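You operate a simulated robot arm through the tools that you are given. There is no shell and no other tool.

You are at the controls of a simulated robot arm. One attempt, no reset.

## Task
Stand the weight on the panel, switch on, run its long edge past the wheel, switch off.
Fine: a full white coat; leave the table past the wheel.

The check looks at the end state, three seconds after you hand in, the way a careful person would. Anything else that was tipped, shoved, dropped, spilled or broken makes it a failure.

## Robot
A 7-joint arm with a two-finger parallel gripper, fixed in place. Base frame: the origin is at the foot of the arm, x ahead of it, y to its left, z up. Lengths are in m, angles in degrees, forces in N, time in s.
Its first joint turns from -149.0 to 149.0 degrees. Payload 3.43 kg.
The tool frame sits at the grasp point between the pads (the TCP): z along the fingers, y along the line on which they close. The tips reach 0.03 m beyond it. Largest opening 0.094 m; finger width 0.028, thickness 0.01; the body of the gripper, 0.05 by 0.096 m, starts 0.055 m behind the TCP.
Orientation is that of the tool frame in the base frame, as a unit quaternion [w, x, y, z]. With the fingers straight down and closing along the base's y, the tool's x points along the base's -x, its y along +y and its z along -z.

## Interface
- The arm moves only by the tool move_arm. Its argument "plan" is one flat list of numbers, 7 for each row, row after row: the opening in per cent of the stroke, from 0 (shut) to 100 (fully open), then the shift along the tool's x, y, z in m, then the turn, a rotation vector about the tool's x, y, z in degrees. In form: [claw, dx, dy, dz, wx, wy, wz, claw, dx, dy, dz, wx, wy, wz, ...]. A call has 1 to 20 rows; each row is the pose to reach, as a shift and turn from the pose commanded when the call began, along the tool's axes at that moment. Rows are played at 5 a second. More than 0.05 m and 8.6 degrees between two rows, or a gripper value outside its range, and nothing of the call is played. Where a pose cannot be reached the arm comes as near as it can. A force on the tool above 40 N (or 10 N above the force at the start of the call, whichever is more), or a blocked arm, ends the call early, and 0.2 s more pass. The fingers move at their own pace (about 0.045 m/s each) and stop on an object; they squeeze with about 28 N. The grip force told is the motor's: it shows also when the fingers shut on nothing. Time passes only in rows, and 0.2 s behind the last, so rows that repeat a pose let the fingers close. The reply holds the time, the measured pose of the TCP, the force on the tool along the base axes, the opening and the grip force, in the units named above and with some noise, with the torque about the TCP (base axes, N m) and any sound that the robot's microphone picked up.
- Cameras (640 x 400 px; columns grow to the right, rows downward): "scene" is fixed at [0.0502, -0.6492, 1.4881]; the picture's right is [0.10, -0.99, 0.00], its down [-0.59, -0.06, -0.81] and it looks along [0.80, 0.08, -0.59] (base axes); focal length 325 px, centre (320, 200). "wrist" rides on the gripper at [0.076, 0.014, -0.102] in the tool frame; the picture's right is [-0.18, 0.98, 0.00], its down [-0.75, -0.14, -0.64] and it looks along [-0.63, -0.12, 0.77] (tool axes); focal length 243 px, centre (320, 200).
- grab_frame(camera): a new picture of that camera. No time passes.
- pixel_to_xyz(camera, pixels): for up to 12 pixels [column, row] of the newest picture of that camera ("zoom" is the newest enlarged one), the place [x, y, z] in the base frame of the surface seen there, good to about 0.002 m. No time passes.
- zoom(camera, box): a new picture of the part [left, top, right, bottom] of that camera's present view, enlarged. No time passes.
- hand_in(): hands the job in; it is judged then, once.

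Leave the gripper open and the arm clear of the work at the hand-in unless told otherwise.

The tools are called by a JSON object that holds its "fn" and its "kwargs". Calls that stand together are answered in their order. move_arm: Moves the arm, as the interface text tells. Its arguments: {"type":"object","properties":{"plan":{"type":"array"}},"required":["plan"]} The other tools are called the same way: grab_frame (camera) takes a picture; pixel_to_xyz (camera, pixels) gives the place of the surface under pixels of a picture; zoom (camera, box) takes an enlarged picture of a part of a camera's view; hand_in () hands the job in.

At the start:

```text
t: 0.0
tcp_pos: [0.8816, -0.4455, 1.1603]
tcp_rot: [0.0, 0.0, 1.0, 0.001]
contact_force: [0.9, 0.6, -0.3]
wrist_torque: [0.01, -0.02, -0.01]
finger_gap: 0.0937
finger_force: 0.1
```

scene: 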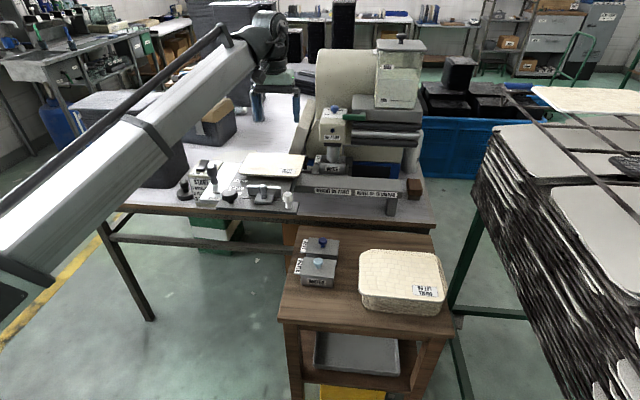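
wrist: 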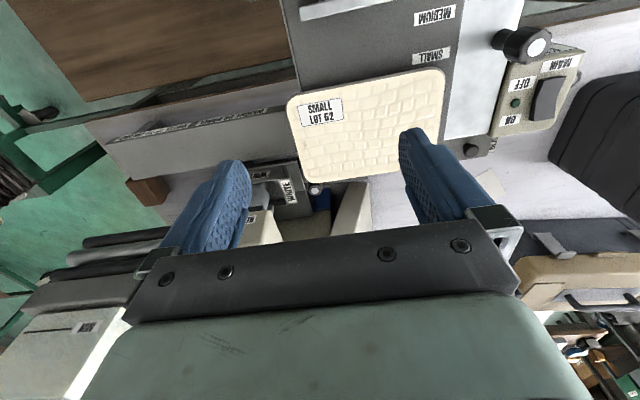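

I see a bench with a coating or edge-painting machine, a small panel ("SMALL LOT 62") on the bench, a switch box (MAIN ON/OFF), weights on a side table and a second stack of panels. I'll zoom in on the different parts to read the labels.

{"fn": "zoom", "kwargs": {"camera": "scene", "box": [170, 140, 330, 240]}}

{"fn": "zoom", "kwargs": {"camera": "scene", "box": [270, 210, 470, 335]}}

{"fn": "zoom", "kwargs": {"camera": "scene", "box": [290, 90, 450, 220]}}

{"fn": "zoom", "kwargs": {"camera": "wrist", "box": [280, 0, 600, 200]}}

{"fn": "zoom", "kwargs": {"camera": "wrist", "box": [100, 80, 420, 280]}}

```text
4.00 times, centred on (250, 190) of scene
```

zoom: 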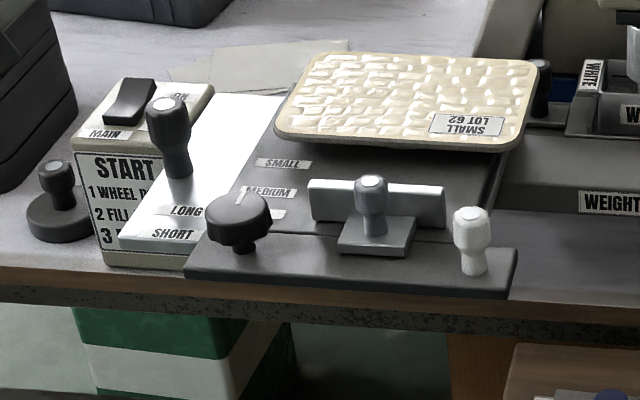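

```text
3.20 times, centred on (370, 272) of scene
```

zoom: 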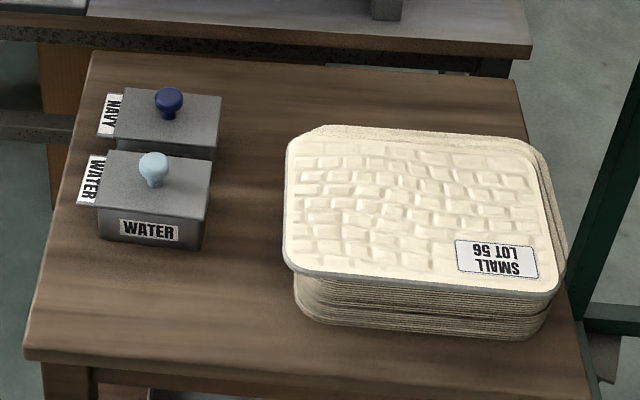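

```text
3.08 times, centred on (370, 155) of scene
```

zoom: 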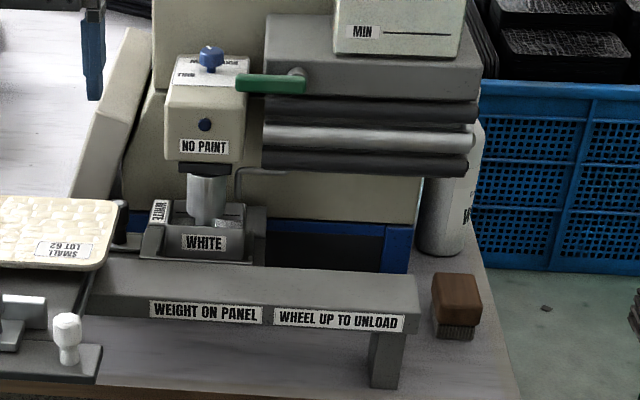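

```text
2.00 times, centred on (440, 100) of wrist
```

zoom: 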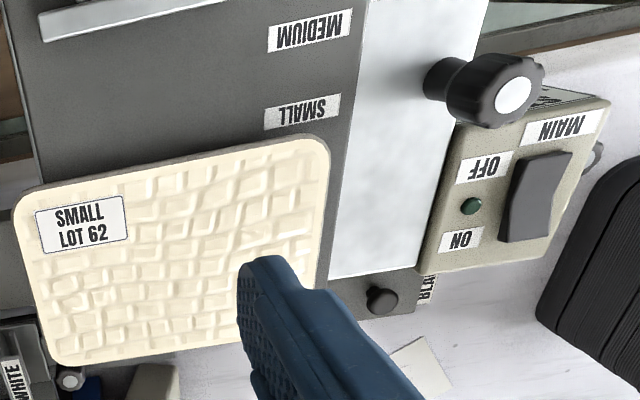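

```text
2.00 times, centred on (260, 180) of wrist
```

zoom: 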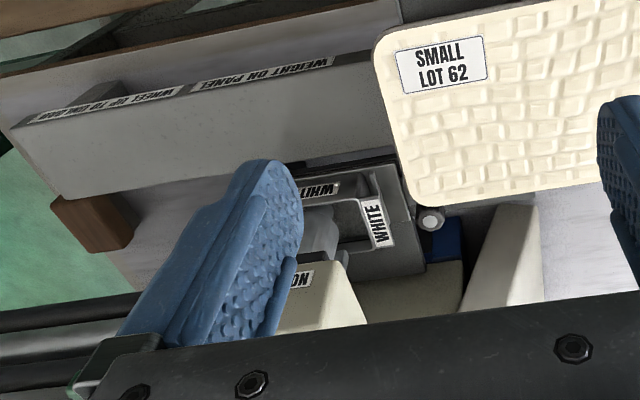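

I need to read the START card and the other signs. Zooming in tighter.

{"fn": "zoom", "kwargs": {"camera": "scene", "box": [170, 155, 234, 210]}}

{"fn": "zoom", "kwargs": {"camera": "scene", "box": [310, 90, 374, 130]}}

{"fn": "zoom", "kwargs": {"camera": "scene", "box": [305, 130, 369, 180]}}

{"fn": "zoom", "kwargs": {"camera": "scene", "box": [350, 20, 446, 180]}}

{"fn": "zoom", "kwargs": {"camera": "scene", "box": [60, 60, 260, 185]}}

{"fn": "zoom", "kwargs": {"camera": "wrist", "box": [480, 20, 640, 180]}}

```text
7.27 times, centred on (202, 182) of scene
```

zoom: 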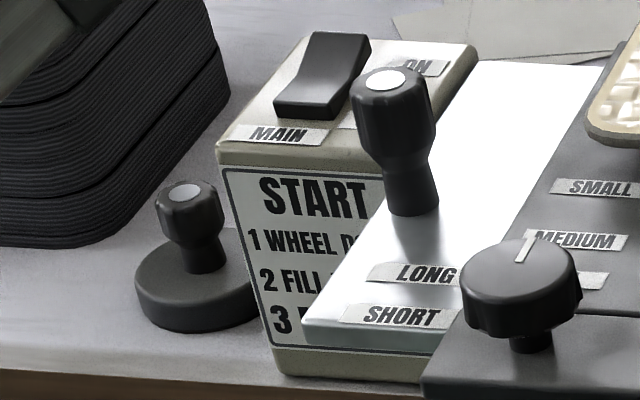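

```text
10.00 times, centred on (342, 110) of scene
```

zoom: 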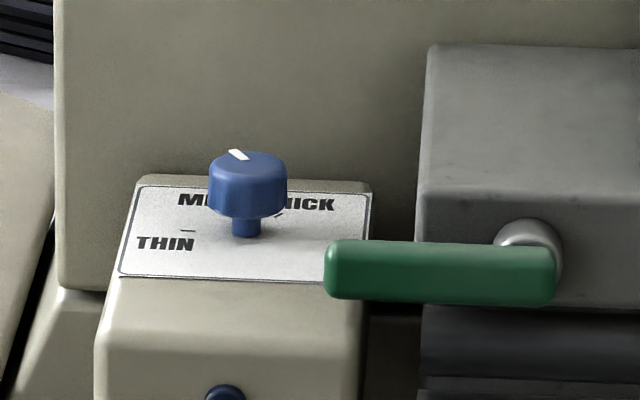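

```text
8.00 times, centred on (337, 155) of scene
```

zoom: 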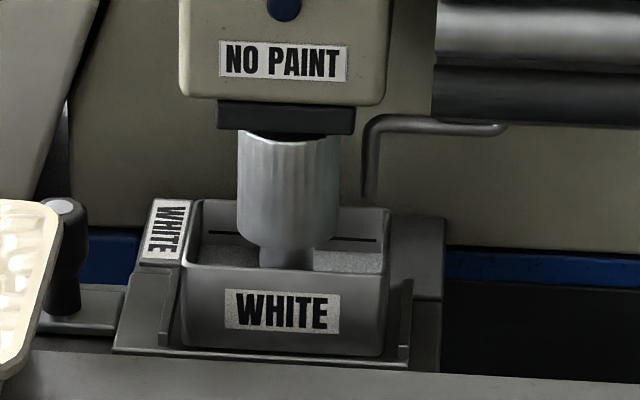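

```text
2.50 times, centred on (398, 100) of scene
```

zoom: 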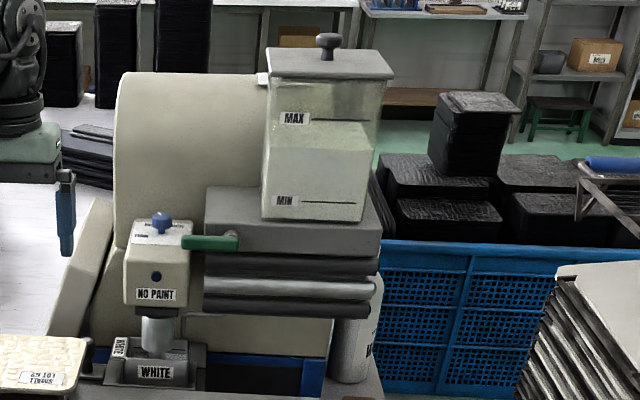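

```text
3.20 times, centred on (160, 122) of scene
```

zoom: 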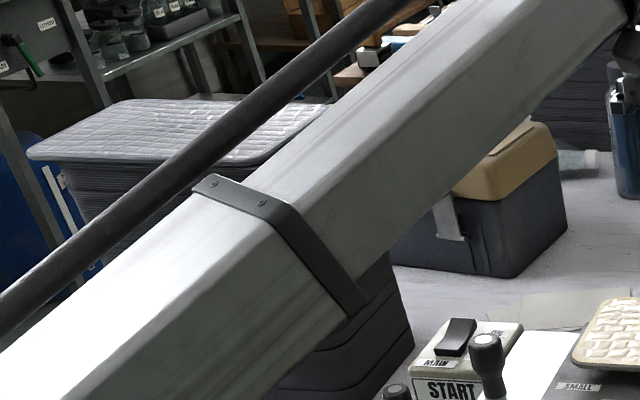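

```text
2.50 times, centred on (560, 100) of wrist
```

zoom: 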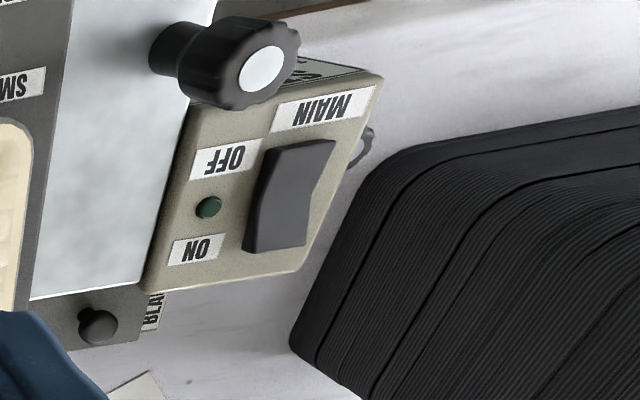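

I'll get 3D positions for the main items so I can build a map: switch, knobs, silver plate, panel, pot, wheel, lever and weight candidates.

{"fn": "pixel_to_xyz", "kwargs": {"camera": "scene", "pixels": [[202, 163], [210, 167], [186, 183], [184, 194], [228, 196], [213, 166], [262, 188], [288, 195], [265, 200], [240, 210], [305, 160], [295, 175]]}}

{"fn": "pixel_to_xyz", "kwargs": {"camera": "scene", "pixels": [[333, 107], [354, 116], [338, 132], [334, 137], [337, 155], [335, 168], [316, 162], [310, 160], [345, 190], [390, 205], [412, 185], [380, 98]]}}

{"fn": "pixel_to_xyz", "kwargs": {"camera": "scene", "pixels": [[245, 170], [255, 155], [305, 155], [300, 177], [195, 205], [255, 165], [322, 240], [318, 262], [400, 280], [305, 250], [230, 170], [215, 200]]}}

```text
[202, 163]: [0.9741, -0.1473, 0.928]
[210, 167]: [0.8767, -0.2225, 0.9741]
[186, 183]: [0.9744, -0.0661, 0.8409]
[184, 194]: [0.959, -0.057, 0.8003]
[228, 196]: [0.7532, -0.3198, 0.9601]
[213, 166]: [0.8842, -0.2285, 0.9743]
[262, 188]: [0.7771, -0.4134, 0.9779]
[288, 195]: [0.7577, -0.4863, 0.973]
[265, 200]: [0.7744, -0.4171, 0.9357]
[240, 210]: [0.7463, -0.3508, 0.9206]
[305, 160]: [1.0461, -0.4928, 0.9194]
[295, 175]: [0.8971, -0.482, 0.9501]
```

```text
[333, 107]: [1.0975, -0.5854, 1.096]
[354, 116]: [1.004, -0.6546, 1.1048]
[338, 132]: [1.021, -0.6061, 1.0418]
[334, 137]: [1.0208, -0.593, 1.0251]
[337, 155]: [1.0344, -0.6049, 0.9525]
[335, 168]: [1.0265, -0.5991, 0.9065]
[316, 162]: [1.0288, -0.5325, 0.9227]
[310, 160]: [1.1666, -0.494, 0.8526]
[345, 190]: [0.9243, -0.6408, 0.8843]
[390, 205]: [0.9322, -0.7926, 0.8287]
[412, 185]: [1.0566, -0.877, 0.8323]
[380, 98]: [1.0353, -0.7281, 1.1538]
```

```text
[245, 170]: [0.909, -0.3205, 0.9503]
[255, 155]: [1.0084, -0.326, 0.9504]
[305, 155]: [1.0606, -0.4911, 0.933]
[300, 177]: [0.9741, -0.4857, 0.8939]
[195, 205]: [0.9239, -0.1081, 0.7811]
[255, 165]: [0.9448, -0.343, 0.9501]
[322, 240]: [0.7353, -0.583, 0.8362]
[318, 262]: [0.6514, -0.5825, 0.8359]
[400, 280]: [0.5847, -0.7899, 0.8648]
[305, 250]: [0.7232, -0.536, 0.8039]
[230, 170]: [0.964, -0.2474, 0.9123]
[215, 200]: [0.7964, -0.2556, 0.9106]
```

Layout so far:
- The sliding table carries the panel. Its top is at z≈0.91 and the panel top is at 0.95.
- The wheel and white pot are at about (1.03, -0.60).
- A round weight with a knob is at about (0.97, -0.06).
- The main switch is at about (0.97, -0.15).

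The silver plate hides part of the START card. I'll back the arm away high up and look at the card with the wrist camera.

{"fn": "move_arm", "kwargs": {"plan": [100, 0.04, 0.03, 0, 0, 0, 0, 100, 0.07, 0.07, 0, 0, 0, 0, 100, 0.1, 0.11, 0, 0, 0, 0, 100, 0.12, 0.15, 0, 0, 0, 0, 100, 0.14, 0.19, 0, 0, 0, 0, 100, 0.155, 0.23, 0, 0, 0, 0, 100, 0.155, 0.27, 0.02, 0, 0, 0, 100, 0.155, 0.3, 0.05, 0, 0, 0, 100, 0.155, 0.3, 0.09, 0, 0, 0, 100, 0.155, 0.3, 0.09, 0, 0, 0]}}

{"fn": "grab_frame", "kwargs": {"camera": "wrist"}}

{"fn": "grab_frame", "kwargs": {"camera": "scene"}}

```text
t: 0.9
tcp_pos: [0.7742, -0.3198, 1.1581]
tcp_rot: [0.005, -0.002, 1.0, -0.002]
contact_force: [6.9, 3.4, -8.4]
wrist_torque: [-0.65, 0.07, -0.4]
finger_gap: 0.0942
finger_force: 0.1
stopped in row 4: the force on the tool passed its limit at 52 N (the readings are from after the stop); the commanded pose is now the measured one
```

```text
taken
```

wrist: 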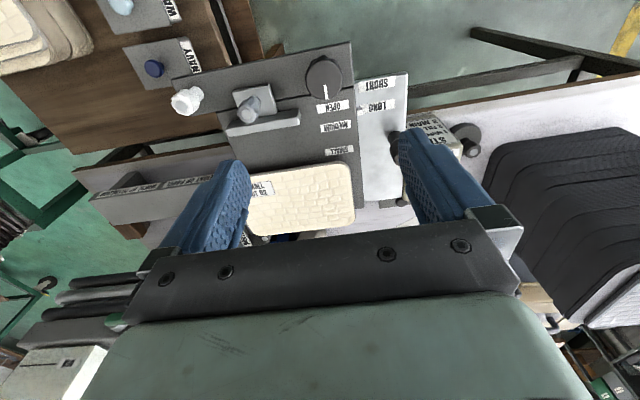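

```text
taken
```

scene: 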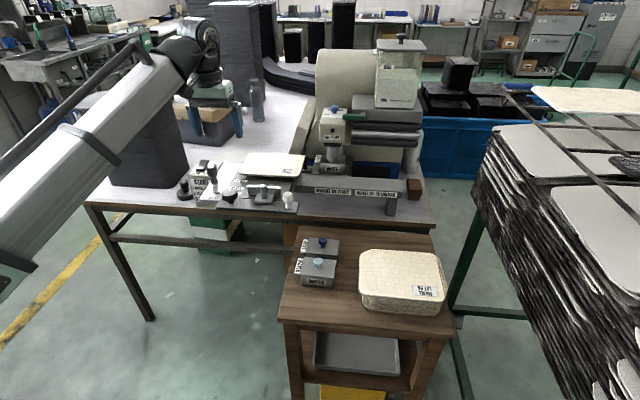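

The call stopped on force. I see nothing touching the hand, so this could be inertia from the quick start. I'll hold still for a moment and read the force again.

{"fn": "move_arm", "kwargs": {"plan": [100, 0, 0, 0, 0, 0, 0, 100, 0, 0, 0, 0, 0, 0]}}

{"fn": "zoom", "kwargs": {"camera": "scene", "box": [100, 20, 300, 145]}}

{"fn": "zoom", "kwargs": {"camera": "wrist", "box": [160, 30, 480, 230]}}

```text
t: 1.5
tcp_pos: [0.7733, -0.3192, 1.158]
tcp_rot: [0.003, -0.004, 1.0, -0.001]
contact_force: [6.4, -0.6, -13.3]
wrist_torque: [-0.25, -0.18, -0.15]
finger_gap: 0.0942
finger_force: 0.0
```

```text
3.20 times, centred on (200, 82) of scene
```

zoom: 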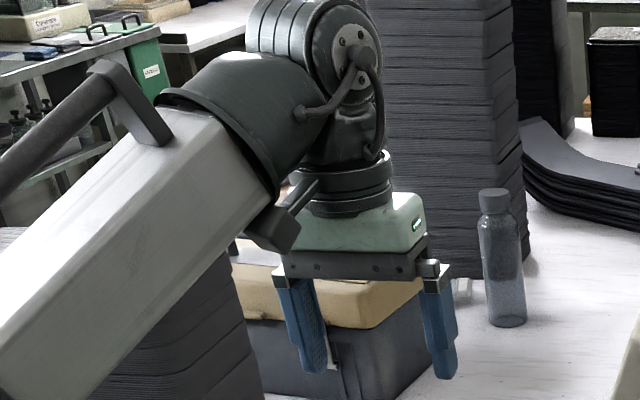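

```text
2.00 times, centred on (320, 130) of wrist
```

zoom: 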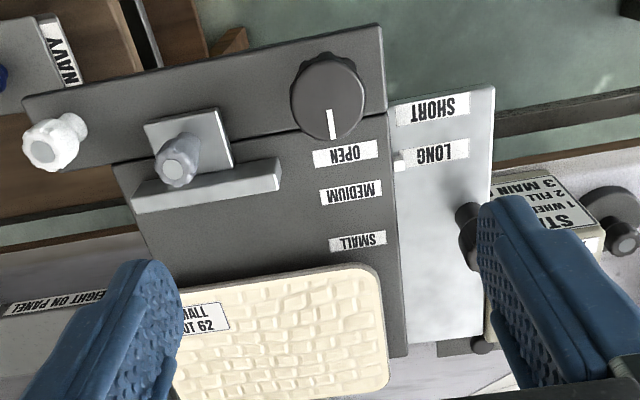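

The force is still there (-13 N in z) with nothing under the hand. In the zoom, the dark wrist-camera bracket looks very close to the forearm. I'll back outward a little and see whether the force drops.

{"fn": "move_arm", "kwargs": {"plan": [100, -0.02, 0, 0, 0, 0, 0, 100, -0.04, 0, 0, 0, 0, 0, 100, -0.04, 0, 0, 0, 0, 0, 100, -0.04, 0, 0, 0, 0, 0]}}

{"fn": "zoom", "kwargs": {"camera": "scene", "box": [100, 20, 300, 145]}}

```text
t: 2.5
tcp_pos: [0.8125, -0.3178, 1.1587]
tcp_rot: [0.004, -0.004, 1.0, -0.001]
contact_force: [-0.5, 0.6, 0.0]
wrist_torque: [0.01, 0.0, 0.03]
finger_gap: 0.0939
finger_force: 0.1
```

```text
3.20 times, centred on (200, 82) of scene
```

zoom: 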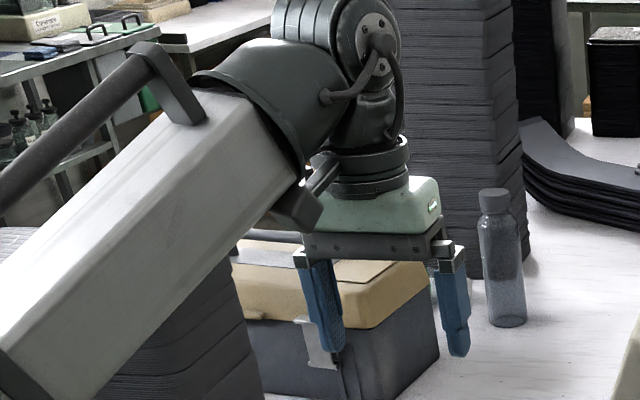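

The force is gone, so it was the camera bracket touching the forearm. I'll stay at a radius of about 0.85 or more when the camera faces inward. Next I shift toward +y so the START card sits between the fingers in the view.

{"fn": "move_arm", "kwargs": {"plan": [100, -0.015, 0.03, 0, 0, 0, 0, 100, -0.03, 0.06, 0, 0, 0, 0, 100, -0.04, 0.09, 0.01, 0, 0, 0, 100, -0.045, 0.12, 0.03, 0, 0, 0, 100, -0.05, 0.15, 0.05, 0, 0, 0, 100, -0.05, 0.17, 0.07, 0, 0, 0, 100, -0.05, 0.17, 0.07, 0, 0, 0]}}

{"fn": "grab_frame", "kwargs": {"camera": "wrist"}}

{"fn": "zoom", "kwargs": {"camera": "wrist", "box": [200, 0, 440, 150]}}

```text
t: 4.1
tcp_pos: [0.8617, -0.1486, 1.0865]
tcp_rot: [0.003, -0.004, 1.0, -0.002]
contact_force: [-0.1, 0.0, 0.3]
wrist_torque: [0.0, 0.01, -0.02]
finger_gap: 0.0941
finger_force: 0.1
```

```text
taken
```

wrist: 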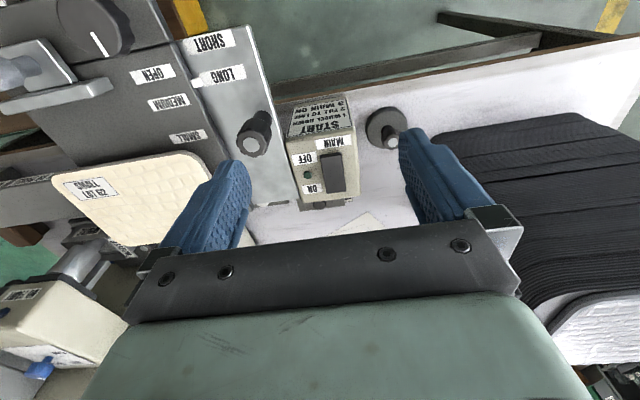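

```text
2.67 times, centred on (320, 75) of wrist
```

zoom: 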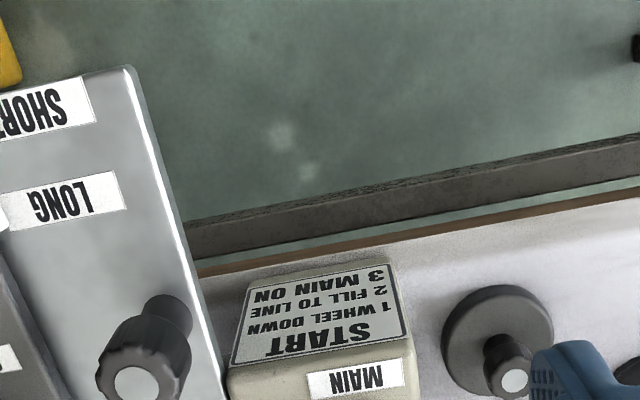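

START card reads: "1 WHEEL DOWN, 2 FILL TO LINE, 3 MAIN ON". The silver plate's tick points at LONG. Next I look closely at the wheel, pot, paint level and lever from the scene camera.

{"fn": "zoom", "kwargs": {"camera": "scene", "box": [315, 140, 363, 180]}}

{"fn": "zoom", "kwargs": {"camera": "scene", "box": [315, 98, 363, 138]}}

{"fn": "zoom", "kwargs": {"camera": "scene", "box": [225, 145, 325, 215]}}

{"fn": "zoom", "kwargs": {"camera": "wrist", "box": [0, 150, 160, 400]}}

{"fn": "zoom", "kwargs": {"camera": "wrist", "box": [0, 0, 240, 200]}}

{"fn": "zoom", "kwargs": {"camera": "wrist", "box": [260, 80, 440, 240]}}

```text
10.00 times, centred on (339, 160) of scene
```

zoom: 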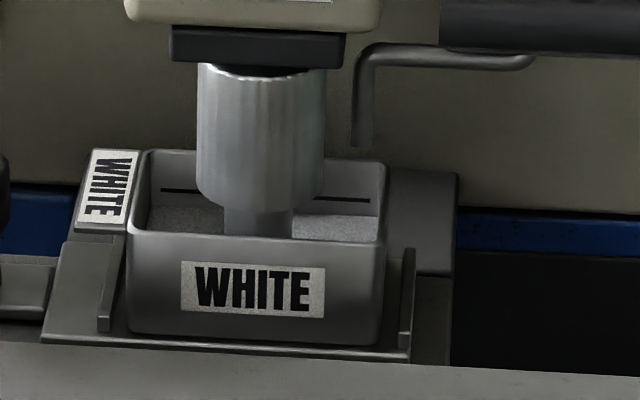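

```text
10.00 times, centred on (339, 118) of scene
```

zoom: 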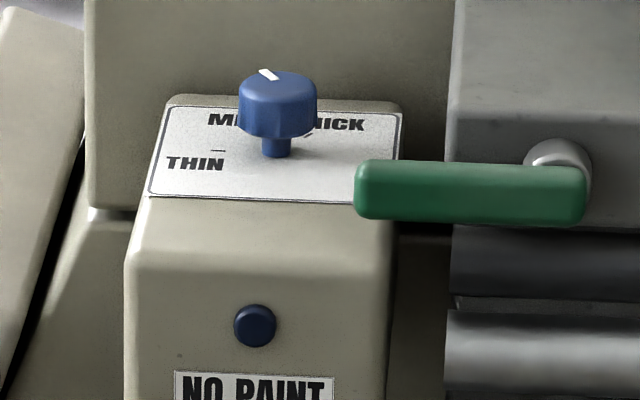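

```text
5.71 times, centred on (275, 180) of scene
```

zoom: 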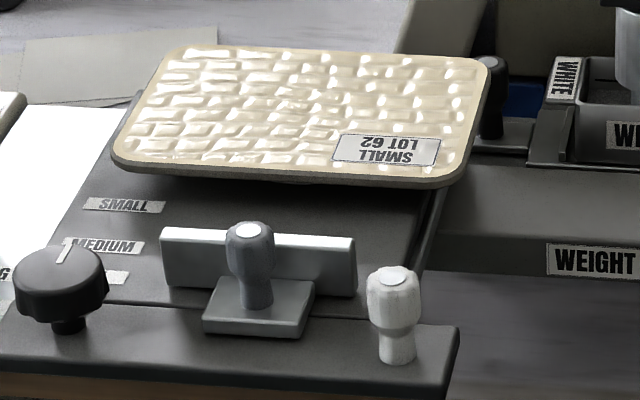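

```text
1.60 times, centred on (80, 275) of wrist
```

zoom: 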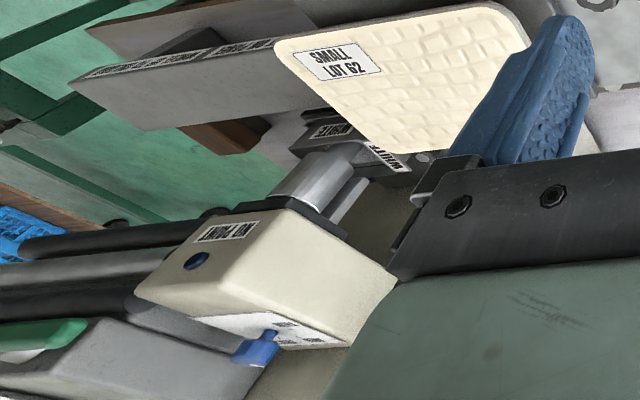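

```text
2.00 times, centred on (120, 100) of wrist
```

zoom: 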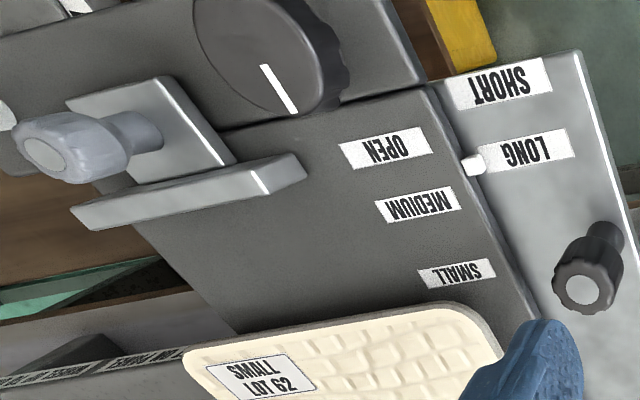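

```text
2.50 times, centred on (350, 160) of wrist
```

zoom: 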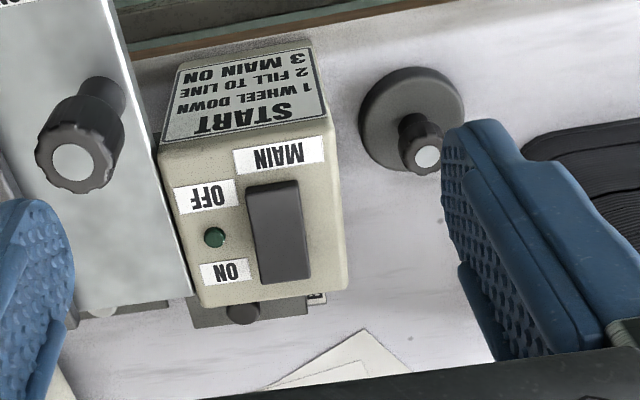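

Getting depths around the pot interior, the line, the wheel, the panel edges, the pot-slide knob and the lever.

{"fn": "zoom", "kwargs": {"camera": "scene", "box": [315, 140, 363, 180]}}

{"fn": "pixel_to_xyz", "kwargs": {"camera": "zoom", "pixels": [[175, 222], [350, 228], [180, 192], [355, 200], [258, 110], [205, 110], [318, 120], [258, 215], [365, 130], [250, 240], [380, 210], [60, 220]]}}

{"fn": "pixel_to_xyz", "kwargs": {"camera": "scene", "pixels": [[250, 154], [303, 156], [246, 173], [298, 179], [275, 163], [301, 163], [300, 169], [310, 170], [320, 187], [398, 195], [398, 210], [305, 193]]}}

{"fn": "pixel_to_xyz", "kwargs": {"camera": "wrist", "pixels": [[250, 145], [307, 205], [390, 142], [318, 65], [335, 160], [335, 190], [308, 175], [280, 170], [230, 20], [265, 45], [90, 165], [180, 150]]}}

```text
10.00 times, centred on (339, 160) of scene
```

zoom: 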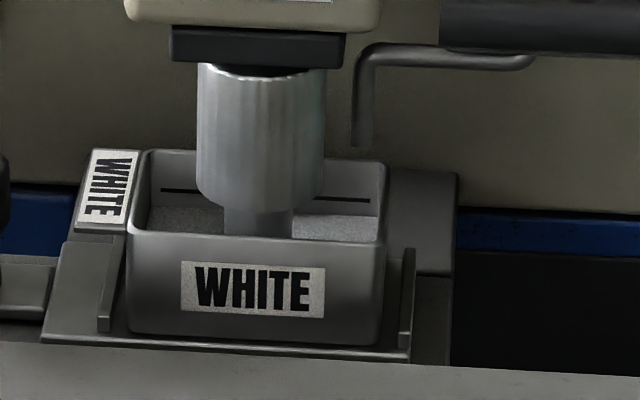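

```text
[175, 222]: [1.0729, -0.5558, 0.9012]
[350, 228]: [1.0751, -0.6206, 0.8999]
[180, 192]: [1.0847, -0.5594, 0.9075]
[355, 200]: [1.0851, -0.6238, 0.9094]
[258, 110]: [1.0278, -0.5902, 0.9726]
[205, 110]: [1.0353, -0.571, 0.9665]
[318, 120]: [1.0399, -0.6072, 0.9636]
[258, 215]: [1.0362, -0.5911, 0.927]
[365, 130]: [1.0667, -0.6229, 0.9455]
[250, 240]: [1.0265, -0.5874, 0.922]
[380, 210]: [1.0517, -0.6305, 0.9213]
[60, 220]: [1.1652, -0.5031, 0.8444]
```

```text
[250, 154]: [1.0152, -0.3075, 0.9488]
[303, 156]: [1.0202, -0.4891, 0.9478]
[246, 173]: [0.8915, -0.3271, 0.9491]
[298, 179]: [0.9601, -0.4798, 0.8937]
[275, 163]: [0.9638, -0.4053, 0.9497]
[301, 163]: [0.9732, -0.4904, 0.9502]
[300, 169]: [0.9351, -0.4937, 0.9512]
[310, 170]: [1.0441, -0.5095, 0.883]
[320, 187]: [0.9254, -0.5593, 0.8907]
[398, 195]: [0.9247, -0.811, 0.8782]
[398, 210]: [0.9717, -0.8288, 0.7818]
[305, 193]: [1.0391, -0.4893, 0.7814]
```

```text
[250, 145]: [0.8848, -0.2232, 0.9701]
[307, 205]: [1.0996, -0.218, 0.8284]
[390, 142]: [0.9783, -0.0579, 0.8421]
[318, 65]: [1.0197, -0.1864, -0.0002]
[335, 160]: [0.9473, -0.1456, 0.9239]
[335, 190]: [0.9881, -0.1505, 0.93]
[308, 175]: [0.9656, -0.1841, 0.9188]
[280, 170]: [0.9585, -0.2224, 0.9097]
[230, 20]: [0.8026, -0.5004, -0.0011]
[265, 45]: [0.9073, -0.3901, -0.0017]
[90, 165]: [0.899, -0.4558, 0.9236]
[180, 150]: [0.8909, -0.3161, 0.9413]
```

The pot floor or surface is at z≈0.900 and the fill line at z≈0.908, so the pot looks dry. It may need filling, and I need to find the fill control and the wheel up/down control. I'll yaw the hand toward the machine (azimuth about -30°) and then tilt it to look at it closely.

{"fn": "move_arm", "kwargs": {"plan": [100, 0.005, -0.03, -0.02, 0, 0, 4, 100, 0.01, -0.07, -0.035, 0, 0, 8, 100, 0.02, -0.11, -0.035, 0, 0, 12, 100, 0.03, -0.15, -0.035, 0, 0, 16, 100, 0.045, -0.19, -0.035, 0, 0, 20, 100, 0.06, -0.23, -0.035, 0, 0, 24, 100, 0.07, -0.27, -0.035, 0, 0, 28, 100, 0.08, -0.3, -0.035, 0, 0, 30, 100, 0.08, -0.3, -0.035, 0, 0, 30]}}

{"fn": "move_arm", "kwargs": {"plan": [100, 0, 0, 0, 0, -6, 0, 100, 0, 0, 0, 0, -13, 0, 100, 0, 0, 0, 0, -20, 0, 100, 0, 0, 0, 0, -27, 0, 100, 0, 0, 0, 0, -34, 0, 100, 0, 0, 0, 0, -40, 0, 100, 0, 0, 0, 0, -40, 0]}}

{"fn": "grab_frame", "kwargs": {"camera": "wrist"}}

{"fn": "grab_frame", "kwargs": {"camera": "scene"}}

```text
t: 6.1
tcp_pos: [0.7834, -0.4484, 1.1245]
tcp_rot: [0.005, 0.256, 0.967, -0.001]
contact_force: [0.3, -1.4, -0.7]
wrist_torque: [-0.01, 0.01, 0.0]
finger_gap: 0.0941
finger_force: 0.1
```

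```text
t: 7.7
tcp_pos: [0.7844, -0.4496, 1.125]
tcp_rot: [0.335, 0.24, 0.907, -0.089]
contact_force: [-0.9, -0.8, -0.2]
wrist_torque: [0.03, -0.03, -0.03]
finger_gap: 0.094
finger_force: 0.0
```

```text
taken
```

wrist: 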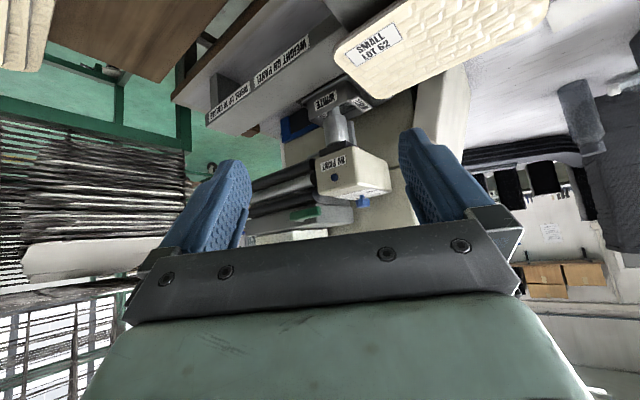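

```text
taken
```

scene: 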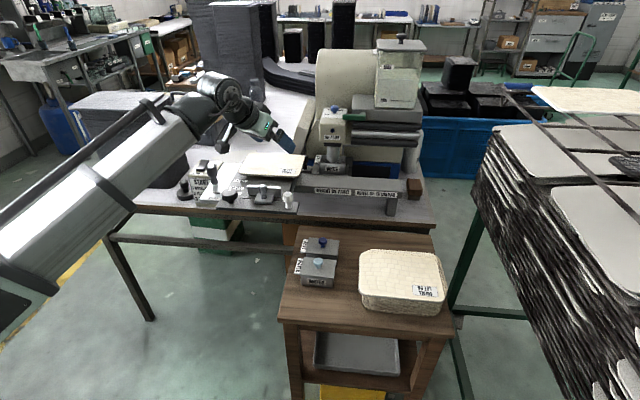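

{"fn": "zoom", "kwargs": {"camera": "wrist", "box": [230, 70, 420, 245]}}

{"fn": "zoom", "kwargs": {"camera": "wrist", "box": [290, 80, 400, 160]}}

{"fn": "zoom", "kwargs": {"camera": "wrist", "box": [190, 0, 340, 130]}}

```text
2.29 times, centred on (325, 158) of wrist
```

zoom: 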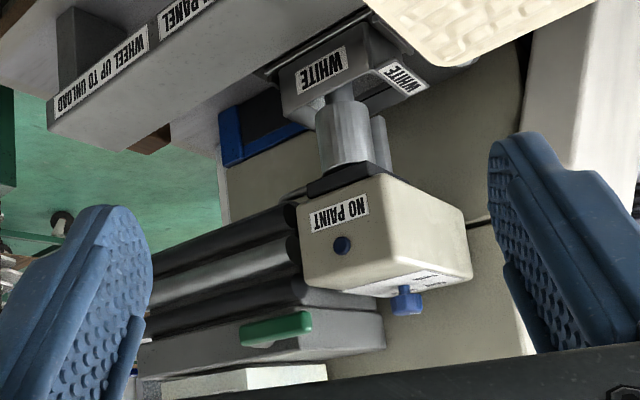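

```text
5.00 times, centred on (345, 120) of wrist
```

zoom: 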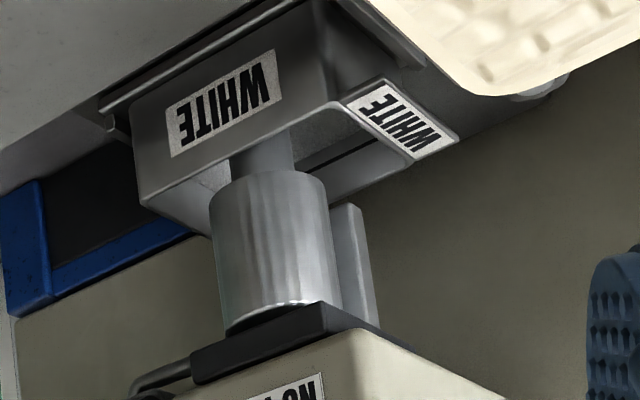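

```text
3.08 times, centred on (265, 65) of wrist
```

zoom: 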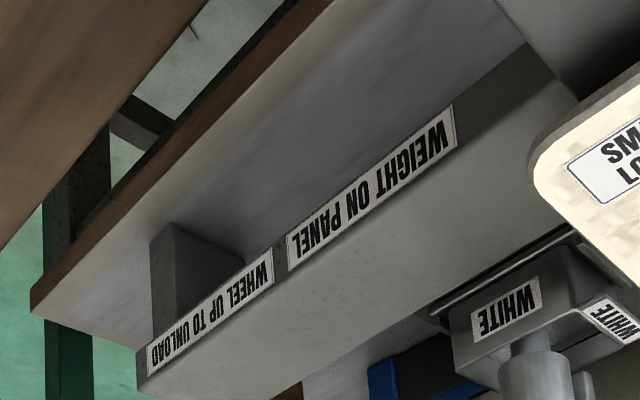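

I see the drum wheel, a doctor blade behind it and the pot with its line. No wheel up/down label is visible yet. I'll measure the panel outline, the fence bar and the labels, and zoom into the front strip with its dial and knobs.

{"fn": "zoom", "kwargs": {"camera": "scene", "box": [225, 145, 325, 215]}}

{"fn": "pixel_to_xyz", "kwargs": {"camera": "zoom", "pixels": [[175, 50], [330, 50], [470, 62], [125, 150], [280, 168], [430, 180], [125, 205], [110, 242], [255, 232], [250, 320], [345, 240], [165, 235]]}}

{"fn": "pixel_to_xyz", "kwargs": {"camera": "zoom", "pixels": [[65, 250], [60, 270], [115, 275], [20, 330], [395, 280], [398, 350], [450, 330], [420, 260], [430, 195], [490, 70], [490, 130], [510, 145]]}}

{"fn": "zoom", "kwargs": {"camera": "scene", "box": [195, 180, 315, 225]}}

```text
5.71 times, centred on (275, 180) of scene
```

zoom: 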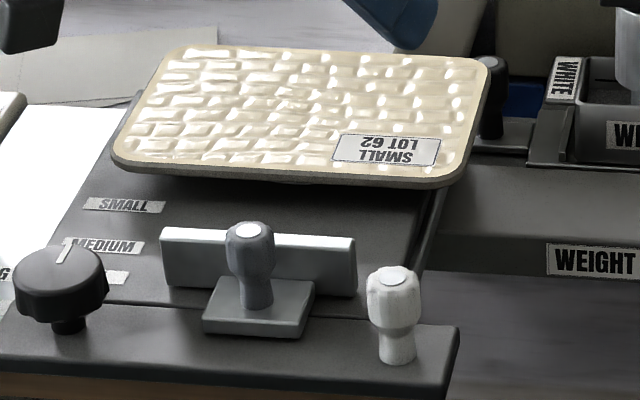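

```text
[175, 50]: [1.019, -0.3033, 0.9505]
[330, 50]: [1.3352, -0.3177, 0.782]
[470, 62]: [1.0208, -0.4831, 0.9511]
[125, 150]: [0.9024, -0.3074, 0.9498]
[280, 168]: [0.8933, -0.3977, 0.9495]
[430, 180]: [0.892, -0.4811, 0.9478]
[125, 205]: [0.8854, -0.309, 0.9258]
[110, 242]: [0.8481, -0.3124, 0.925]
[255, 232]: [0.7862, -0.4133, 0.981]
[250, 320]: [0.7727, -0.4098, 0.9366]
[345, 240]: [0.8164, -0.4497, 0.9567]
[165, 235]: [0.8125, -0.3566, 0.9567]
```

```text
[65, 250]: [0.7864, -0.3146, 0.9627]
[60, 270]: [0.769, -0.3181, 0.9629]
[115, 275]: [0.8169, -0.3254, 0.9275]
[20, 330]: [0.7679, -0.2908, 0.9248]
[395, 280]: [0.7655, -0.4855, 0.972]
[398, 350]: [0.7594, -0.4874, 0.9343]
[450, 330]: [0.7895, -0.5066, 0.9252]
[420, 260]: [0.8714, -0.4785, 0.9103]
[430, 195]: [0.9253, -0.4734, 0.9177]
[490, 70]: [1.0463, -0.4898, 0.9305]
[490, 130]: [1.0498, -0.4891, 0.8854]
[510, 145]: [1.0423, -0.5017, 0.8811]
```

```text
5.33 times, centred on (255, 202) of scene
```

zoom: 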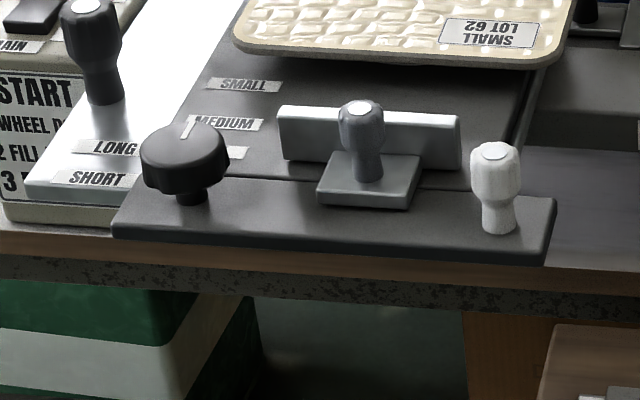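

Panel: x 0.89–1.025, y -0.30 to -0.495, z 0.9255–0.95. The drum front is at x≈1.028 and the drum bottom at about z 0.933. The fence bar is at OPEN; the label positions are SMALL x≈0.885, MEDIUM 0.848 and OPEN 0.817. I'm still looking for the wheel control and any other signs.

{"fn": "zoom", "kwargs": {"camera": "scene", "box": [340, 95, 440, 200]}}

{"fn": "zoom", "kwargs": {"camera": "scene", "box": [365, 30, 435, 110]}}

{"fn": "zoom", "kwargs": {"camera": "scene", "box": [290, 175, 430, 225]}}

{"fn": "zoom", "kwargs": {"camera": "wrist", "box": [240, 180, 340, 240]}}

{"fn": "zoom", "kwargs": {"camera": "wrist", "box": [310, 140, 410, 220]}}

{"fn": "zoom", "kwargs": {"camera": "scene", "box": [270, 225, 350, 295]}}

```text
3.81 times, centred on (390, 148) of scene
```

zoom: 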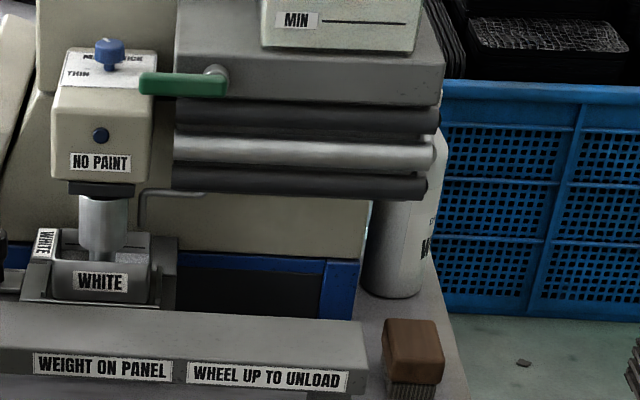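

```text
5.00 times, centred on (400, 70) of scene
```

zoom: 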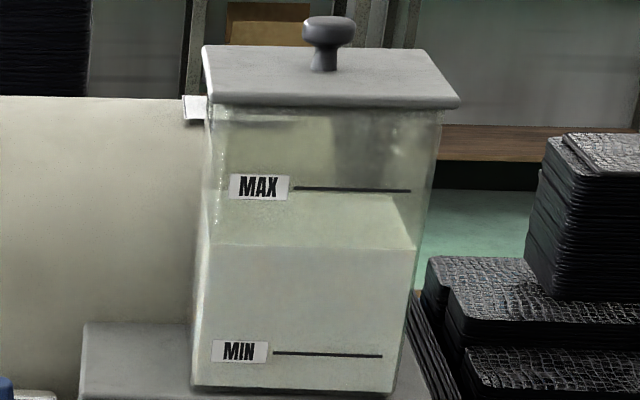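

```text
4.57 times, centred on (360, 200) of scene
```

zoom: 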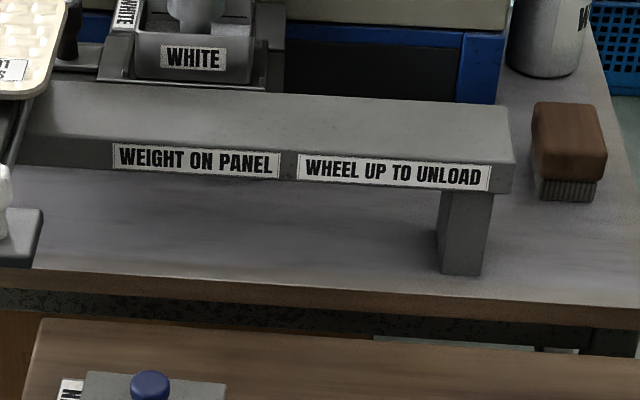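

```text
6.40 times, centred on (290, 210) of wrist
```

zoom: 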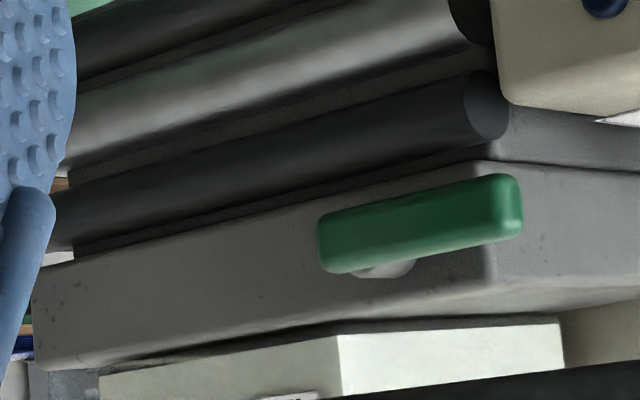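

```text
5.00 times, centred on (360, 180) of wrist
```

zoom: 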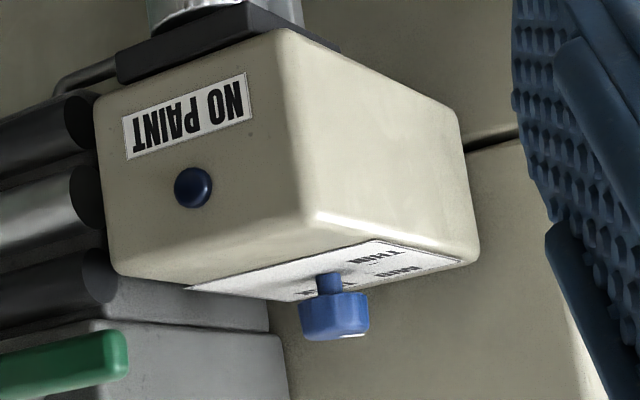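

```text
5.71 times, centred on (310, 260) of scene
```

zoom: 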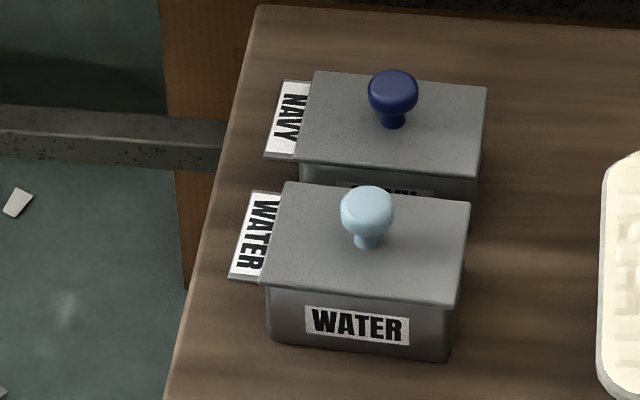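

I'll measure exactly where the drum's top and bottom are compared with the panel edge, the lever's geometry, and the pot walls.

{"fn": "zoom", "kwargs": {"camera": "scene", "box": [315, 140, 363, 180]}}

{"fn": "pixel_to_xyz", "kwargs": {"camera": "zoom", "pixels": [[258, 85], [258, 195], [258, 203], [258, 65], [215, 190], [305, 190], [258, 225], [200, 215], [340, 222], [258, 320], [258, 335], [410, 250]]}}

{"fn": "zoom", "kwargs": {"camera": "scene", "box": [330, 95, 394, 150]}}

{"fn": "pixel_to_xyz", "kwargs": {"camera": "zoom", "pixels": [[150, 205], [200, 205], [290, 205], [310, 172], [200, 225], [250, 280], [250, 330], [300, 390], [420, 200], [420, 140], [90, 130], [110, 150]]}}

```text
10.00 times, centred on (339, 160) of scene
```

zoom: 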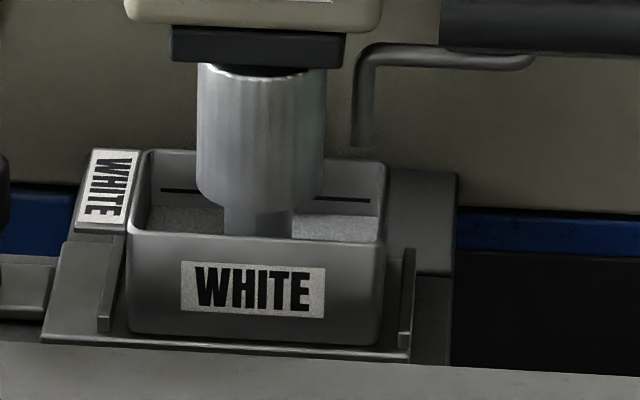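

```text
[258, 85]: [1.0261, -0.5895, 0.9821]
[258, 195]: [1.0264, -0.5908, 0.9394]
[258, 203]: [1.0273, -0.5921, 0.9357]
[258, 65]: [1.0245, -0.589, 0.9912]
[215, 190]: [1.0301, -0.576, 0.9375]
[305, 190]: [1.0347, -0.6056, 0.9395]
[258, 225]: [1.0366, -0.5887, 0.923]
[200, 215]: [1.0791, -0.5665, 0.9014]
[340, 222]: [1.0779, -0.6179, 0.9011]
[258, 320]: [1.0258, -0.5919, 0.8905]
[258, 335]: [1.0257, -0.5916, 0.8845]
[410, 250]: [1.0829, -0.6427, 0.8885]
```

```text
7.27 times, centred on (362, 122) of scene
```

zoom: 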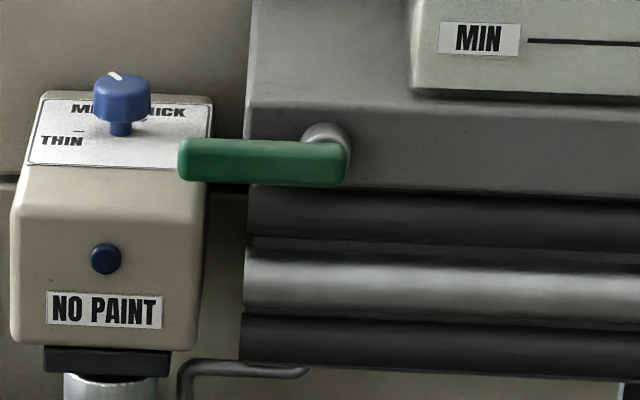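

```text
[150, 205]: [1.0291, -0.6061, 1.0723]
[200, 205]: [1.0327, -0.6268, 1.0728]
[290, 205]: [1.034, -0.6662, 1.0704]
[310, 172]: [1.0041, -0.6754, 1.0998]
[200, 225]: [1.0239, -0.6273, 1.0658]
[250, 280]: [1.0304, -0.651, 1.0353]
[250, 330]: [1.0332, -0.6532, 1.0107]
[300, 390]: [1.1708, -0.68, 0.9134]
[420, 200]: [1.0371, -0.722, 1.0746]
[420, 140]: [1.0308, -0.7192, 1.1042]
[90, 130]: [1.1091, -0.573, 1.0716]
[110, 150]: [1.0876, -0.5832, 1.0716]
```

Drum: z 0.935–0.985, top against the collar, front at x≈1.026. The panel edge is at z 0.9255–0.95 and the fill line at 0.908. So the drum seems to be UP. Lowered by about 3 cm, it would dip into paint at the line and cover the panel edge. I still have to find its control. I'll look at the pot area from the left, including the knob at (302,162) that the panel hides.

{"fn": "move_arm", "kwargs": {"plan": [100, 0, 0, 0, 0, 7, 0, 100, 0, 0, 0, 0, 14, 0, 100, 0, 0, 0, 0, 21, 0, 100, 0, 0, 0, 0, 28, 0, 100, 0, 0, 0, 0, 34, 0, 100, 0, 0, 0, 0, 40, 0, 100, 0, 0, 0, 0, 40, 0]}}

{"fn": "move_arm", "kwargs": {"plan": [100, -0.02, 0.02, -0.01, 0, 0, 7, 100, -0.04, 0.04, -0.02, 0, 0, 14, 100, -0.05, 0.06, -0.02, 0, 0, 21, 100, -0.055, 0.08, -0.02, 0, 0, 28, 100, -0.055, 0.1, -0.02, 0, 0, 34, 100, -0.055, 0.1, -0.02, 0, 0, 34]}}

{"fn": "grab_frame", "kwargs": {"camera": "wrist"}}

```text
t: 9.3
tcp_pos: [0.7845, -0.4501, 1.124]
tcp_rot: [0.004, 0.255, 0.967, -0.002]
contact_force: [0.4, 0.1, 0.1]
wrist_torque: [-0.01, 0.02, -0.01]
finger_gap: 0.0937
finger_force: 0.1
```

```text
t: 10.7
tcp_pos: [0.8815, -0.3887, 1.1438]
tcp_rot: [0.005, 0.528, 0.849, 0.0]
contact_force: [0.0, -0.1, -0.1]
wrist_torque: [-0.02, -0.02, 0.01]
finger_gap: 0.0939
finger_force: 0.0
```

```text
taken
```

wrist: 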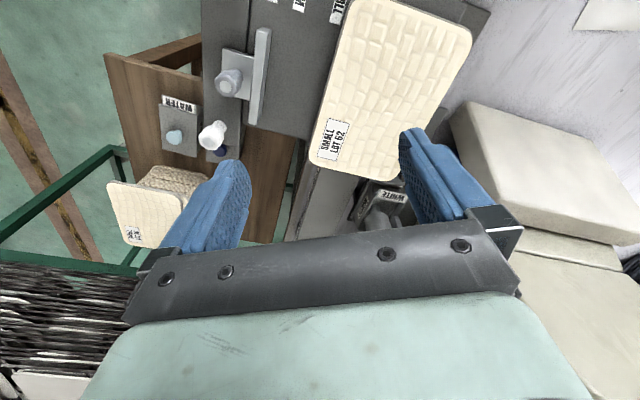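

The pot is low in this view, behind the gripper. I'll tilt up about 25° and zoom in on it.

{"fn": "move_arm", "kwargs": {"plan": [100, 0.01, 0, 0, 0, -7, 0, 100, 0.02, 0, 0, 0, -14, 0, 100, 0.03, 0, 0, 0, -21, 0, 100, 0.04, 0, 0, 0, -27, 0, 100, 0.04, 0, 0, 0, -27, 0]}}

{"fn": "grab_frame", "kwargs": {"camera": "wrist"}}

{"fn": "zoom", "kwargs": {"camera": "wrist", "box": [280, 60, 440, 200]}}

```text
t: 11.9
tcp_pos: [0.8631, -0.3529, 1.1441]
tcp_rot: [0.203, 0.512, 0.825, -0.123]
contact_force: [-0.4, 0.0, -0.2]
wrist_torque: [0.01, -0.02, -0.02]
finger_gap: 0.094
finger_force: 0.0
```

```text
taken
```

wrist: 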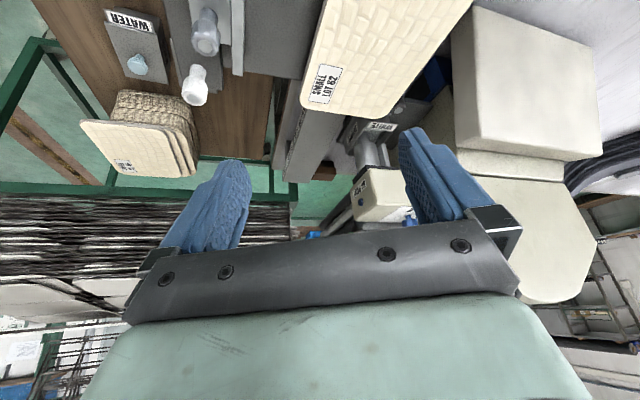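

```text
2.86 times, centred on (360, 130) of wrist
```

zoom: 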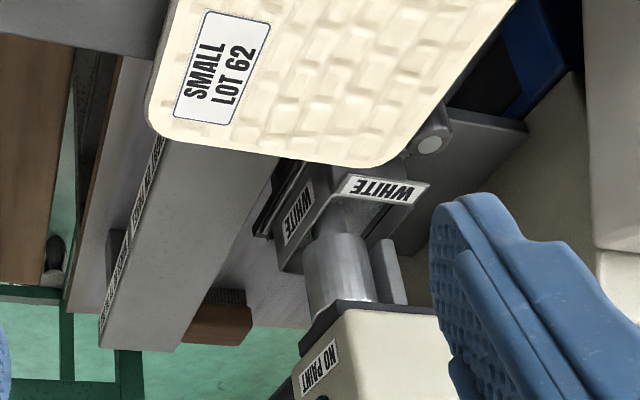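

{"fn": "zoom", "kwargs": {"camera": "wrist", "box": [340, 85, 420, 165]}}

{"fn": "pixel_to_xyz", "kwargs": {"camera": "zoom", "pixels": [[120, 180], [100, 260], [230, 240], [260, 60], [330, 120], [180, 60], [140, 300], [200, 330], [150, 170], [60, 150]]}}

```text
5.00 times, centred on (380, 125) of wrist
```

zoom: 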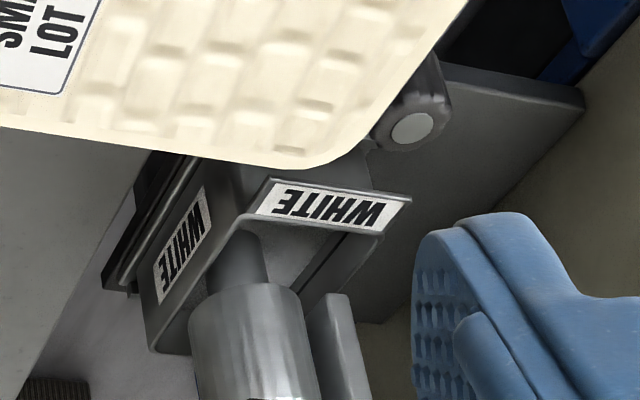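

```text
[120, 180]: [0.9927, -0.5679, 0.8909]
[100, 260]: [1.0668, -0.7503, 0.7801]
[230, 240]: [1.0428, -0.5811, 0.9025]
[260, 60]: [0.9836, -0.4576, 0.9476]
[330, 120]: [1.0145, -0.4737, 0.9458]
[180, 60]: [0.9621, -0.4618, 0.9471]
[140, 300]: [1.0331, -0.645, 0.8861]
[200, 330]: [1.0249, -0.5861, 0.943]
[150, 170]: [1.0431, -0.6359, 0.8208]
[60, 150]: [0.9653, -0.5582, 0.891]
```

The narrow stem below the drum reaches z≈0.9025, which is the pot floor, so the wheel may in fact be down already. I'll measure the panel's edge thickness to decide.

{"fn": "zoom", "kwargs": {"camera": "scene", "box": [240, 145, 310, 190]}}

{"fn": "pixel_to_xyz", "kwargs": {"camera": "zoom", "pixels": [[250, 290], [250, 300], [250, 308], [250, 318], [250, 330], [400, 300], [400, 312], [400, 320], [400, 330], [400, 345], [530, 300], [530, 315]]}}

{"fn": "pixel_to_xyz", "kwargs": {"camera": "zoom", "pixels": [[200, 60], [200, 55], [300, 60], [300, 68], [500, 75], [500, 82], [555, 150], [560, 100], [75, 250], [70, 235], [110, 100], [480, 340]]}}

```text
8.89 times, centred on (275, 168) of scene
```

zoom: 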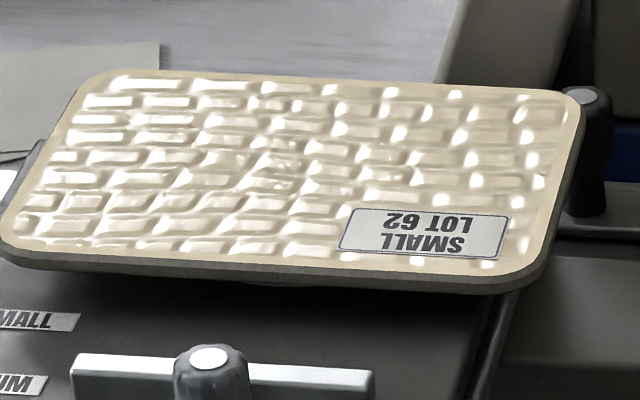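

```text
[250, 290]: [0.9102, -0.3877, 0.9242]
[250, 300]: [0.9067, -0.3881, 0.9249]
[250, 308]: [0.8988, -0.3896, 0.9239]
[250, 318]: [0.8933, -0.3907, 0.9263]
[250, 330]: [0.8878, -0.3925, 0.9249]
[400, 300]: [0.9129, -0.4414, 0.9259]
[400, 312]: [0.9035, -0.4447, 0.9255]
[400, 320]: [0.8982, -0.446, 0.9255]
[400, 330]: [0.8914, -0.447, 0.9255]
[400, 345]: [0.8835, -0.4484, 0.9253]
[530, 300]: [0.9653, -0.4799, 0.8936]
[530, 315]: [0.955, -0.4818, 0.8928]
```

```text
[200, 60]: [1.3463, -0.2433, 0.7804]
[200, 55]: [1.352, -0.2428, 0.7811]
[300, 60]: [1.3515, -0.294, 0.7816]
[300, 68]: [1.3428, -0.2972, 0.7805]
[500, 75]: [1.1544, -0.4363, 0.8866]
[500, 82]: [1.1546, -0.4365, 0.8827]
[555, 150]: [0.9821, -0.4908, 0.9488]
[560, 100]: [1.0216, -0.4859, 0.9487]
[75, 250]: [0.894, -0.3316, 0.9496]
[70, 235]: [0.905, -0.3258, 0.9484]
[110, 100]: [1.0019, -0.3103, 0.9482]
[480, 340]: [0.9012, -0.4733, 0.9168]
```

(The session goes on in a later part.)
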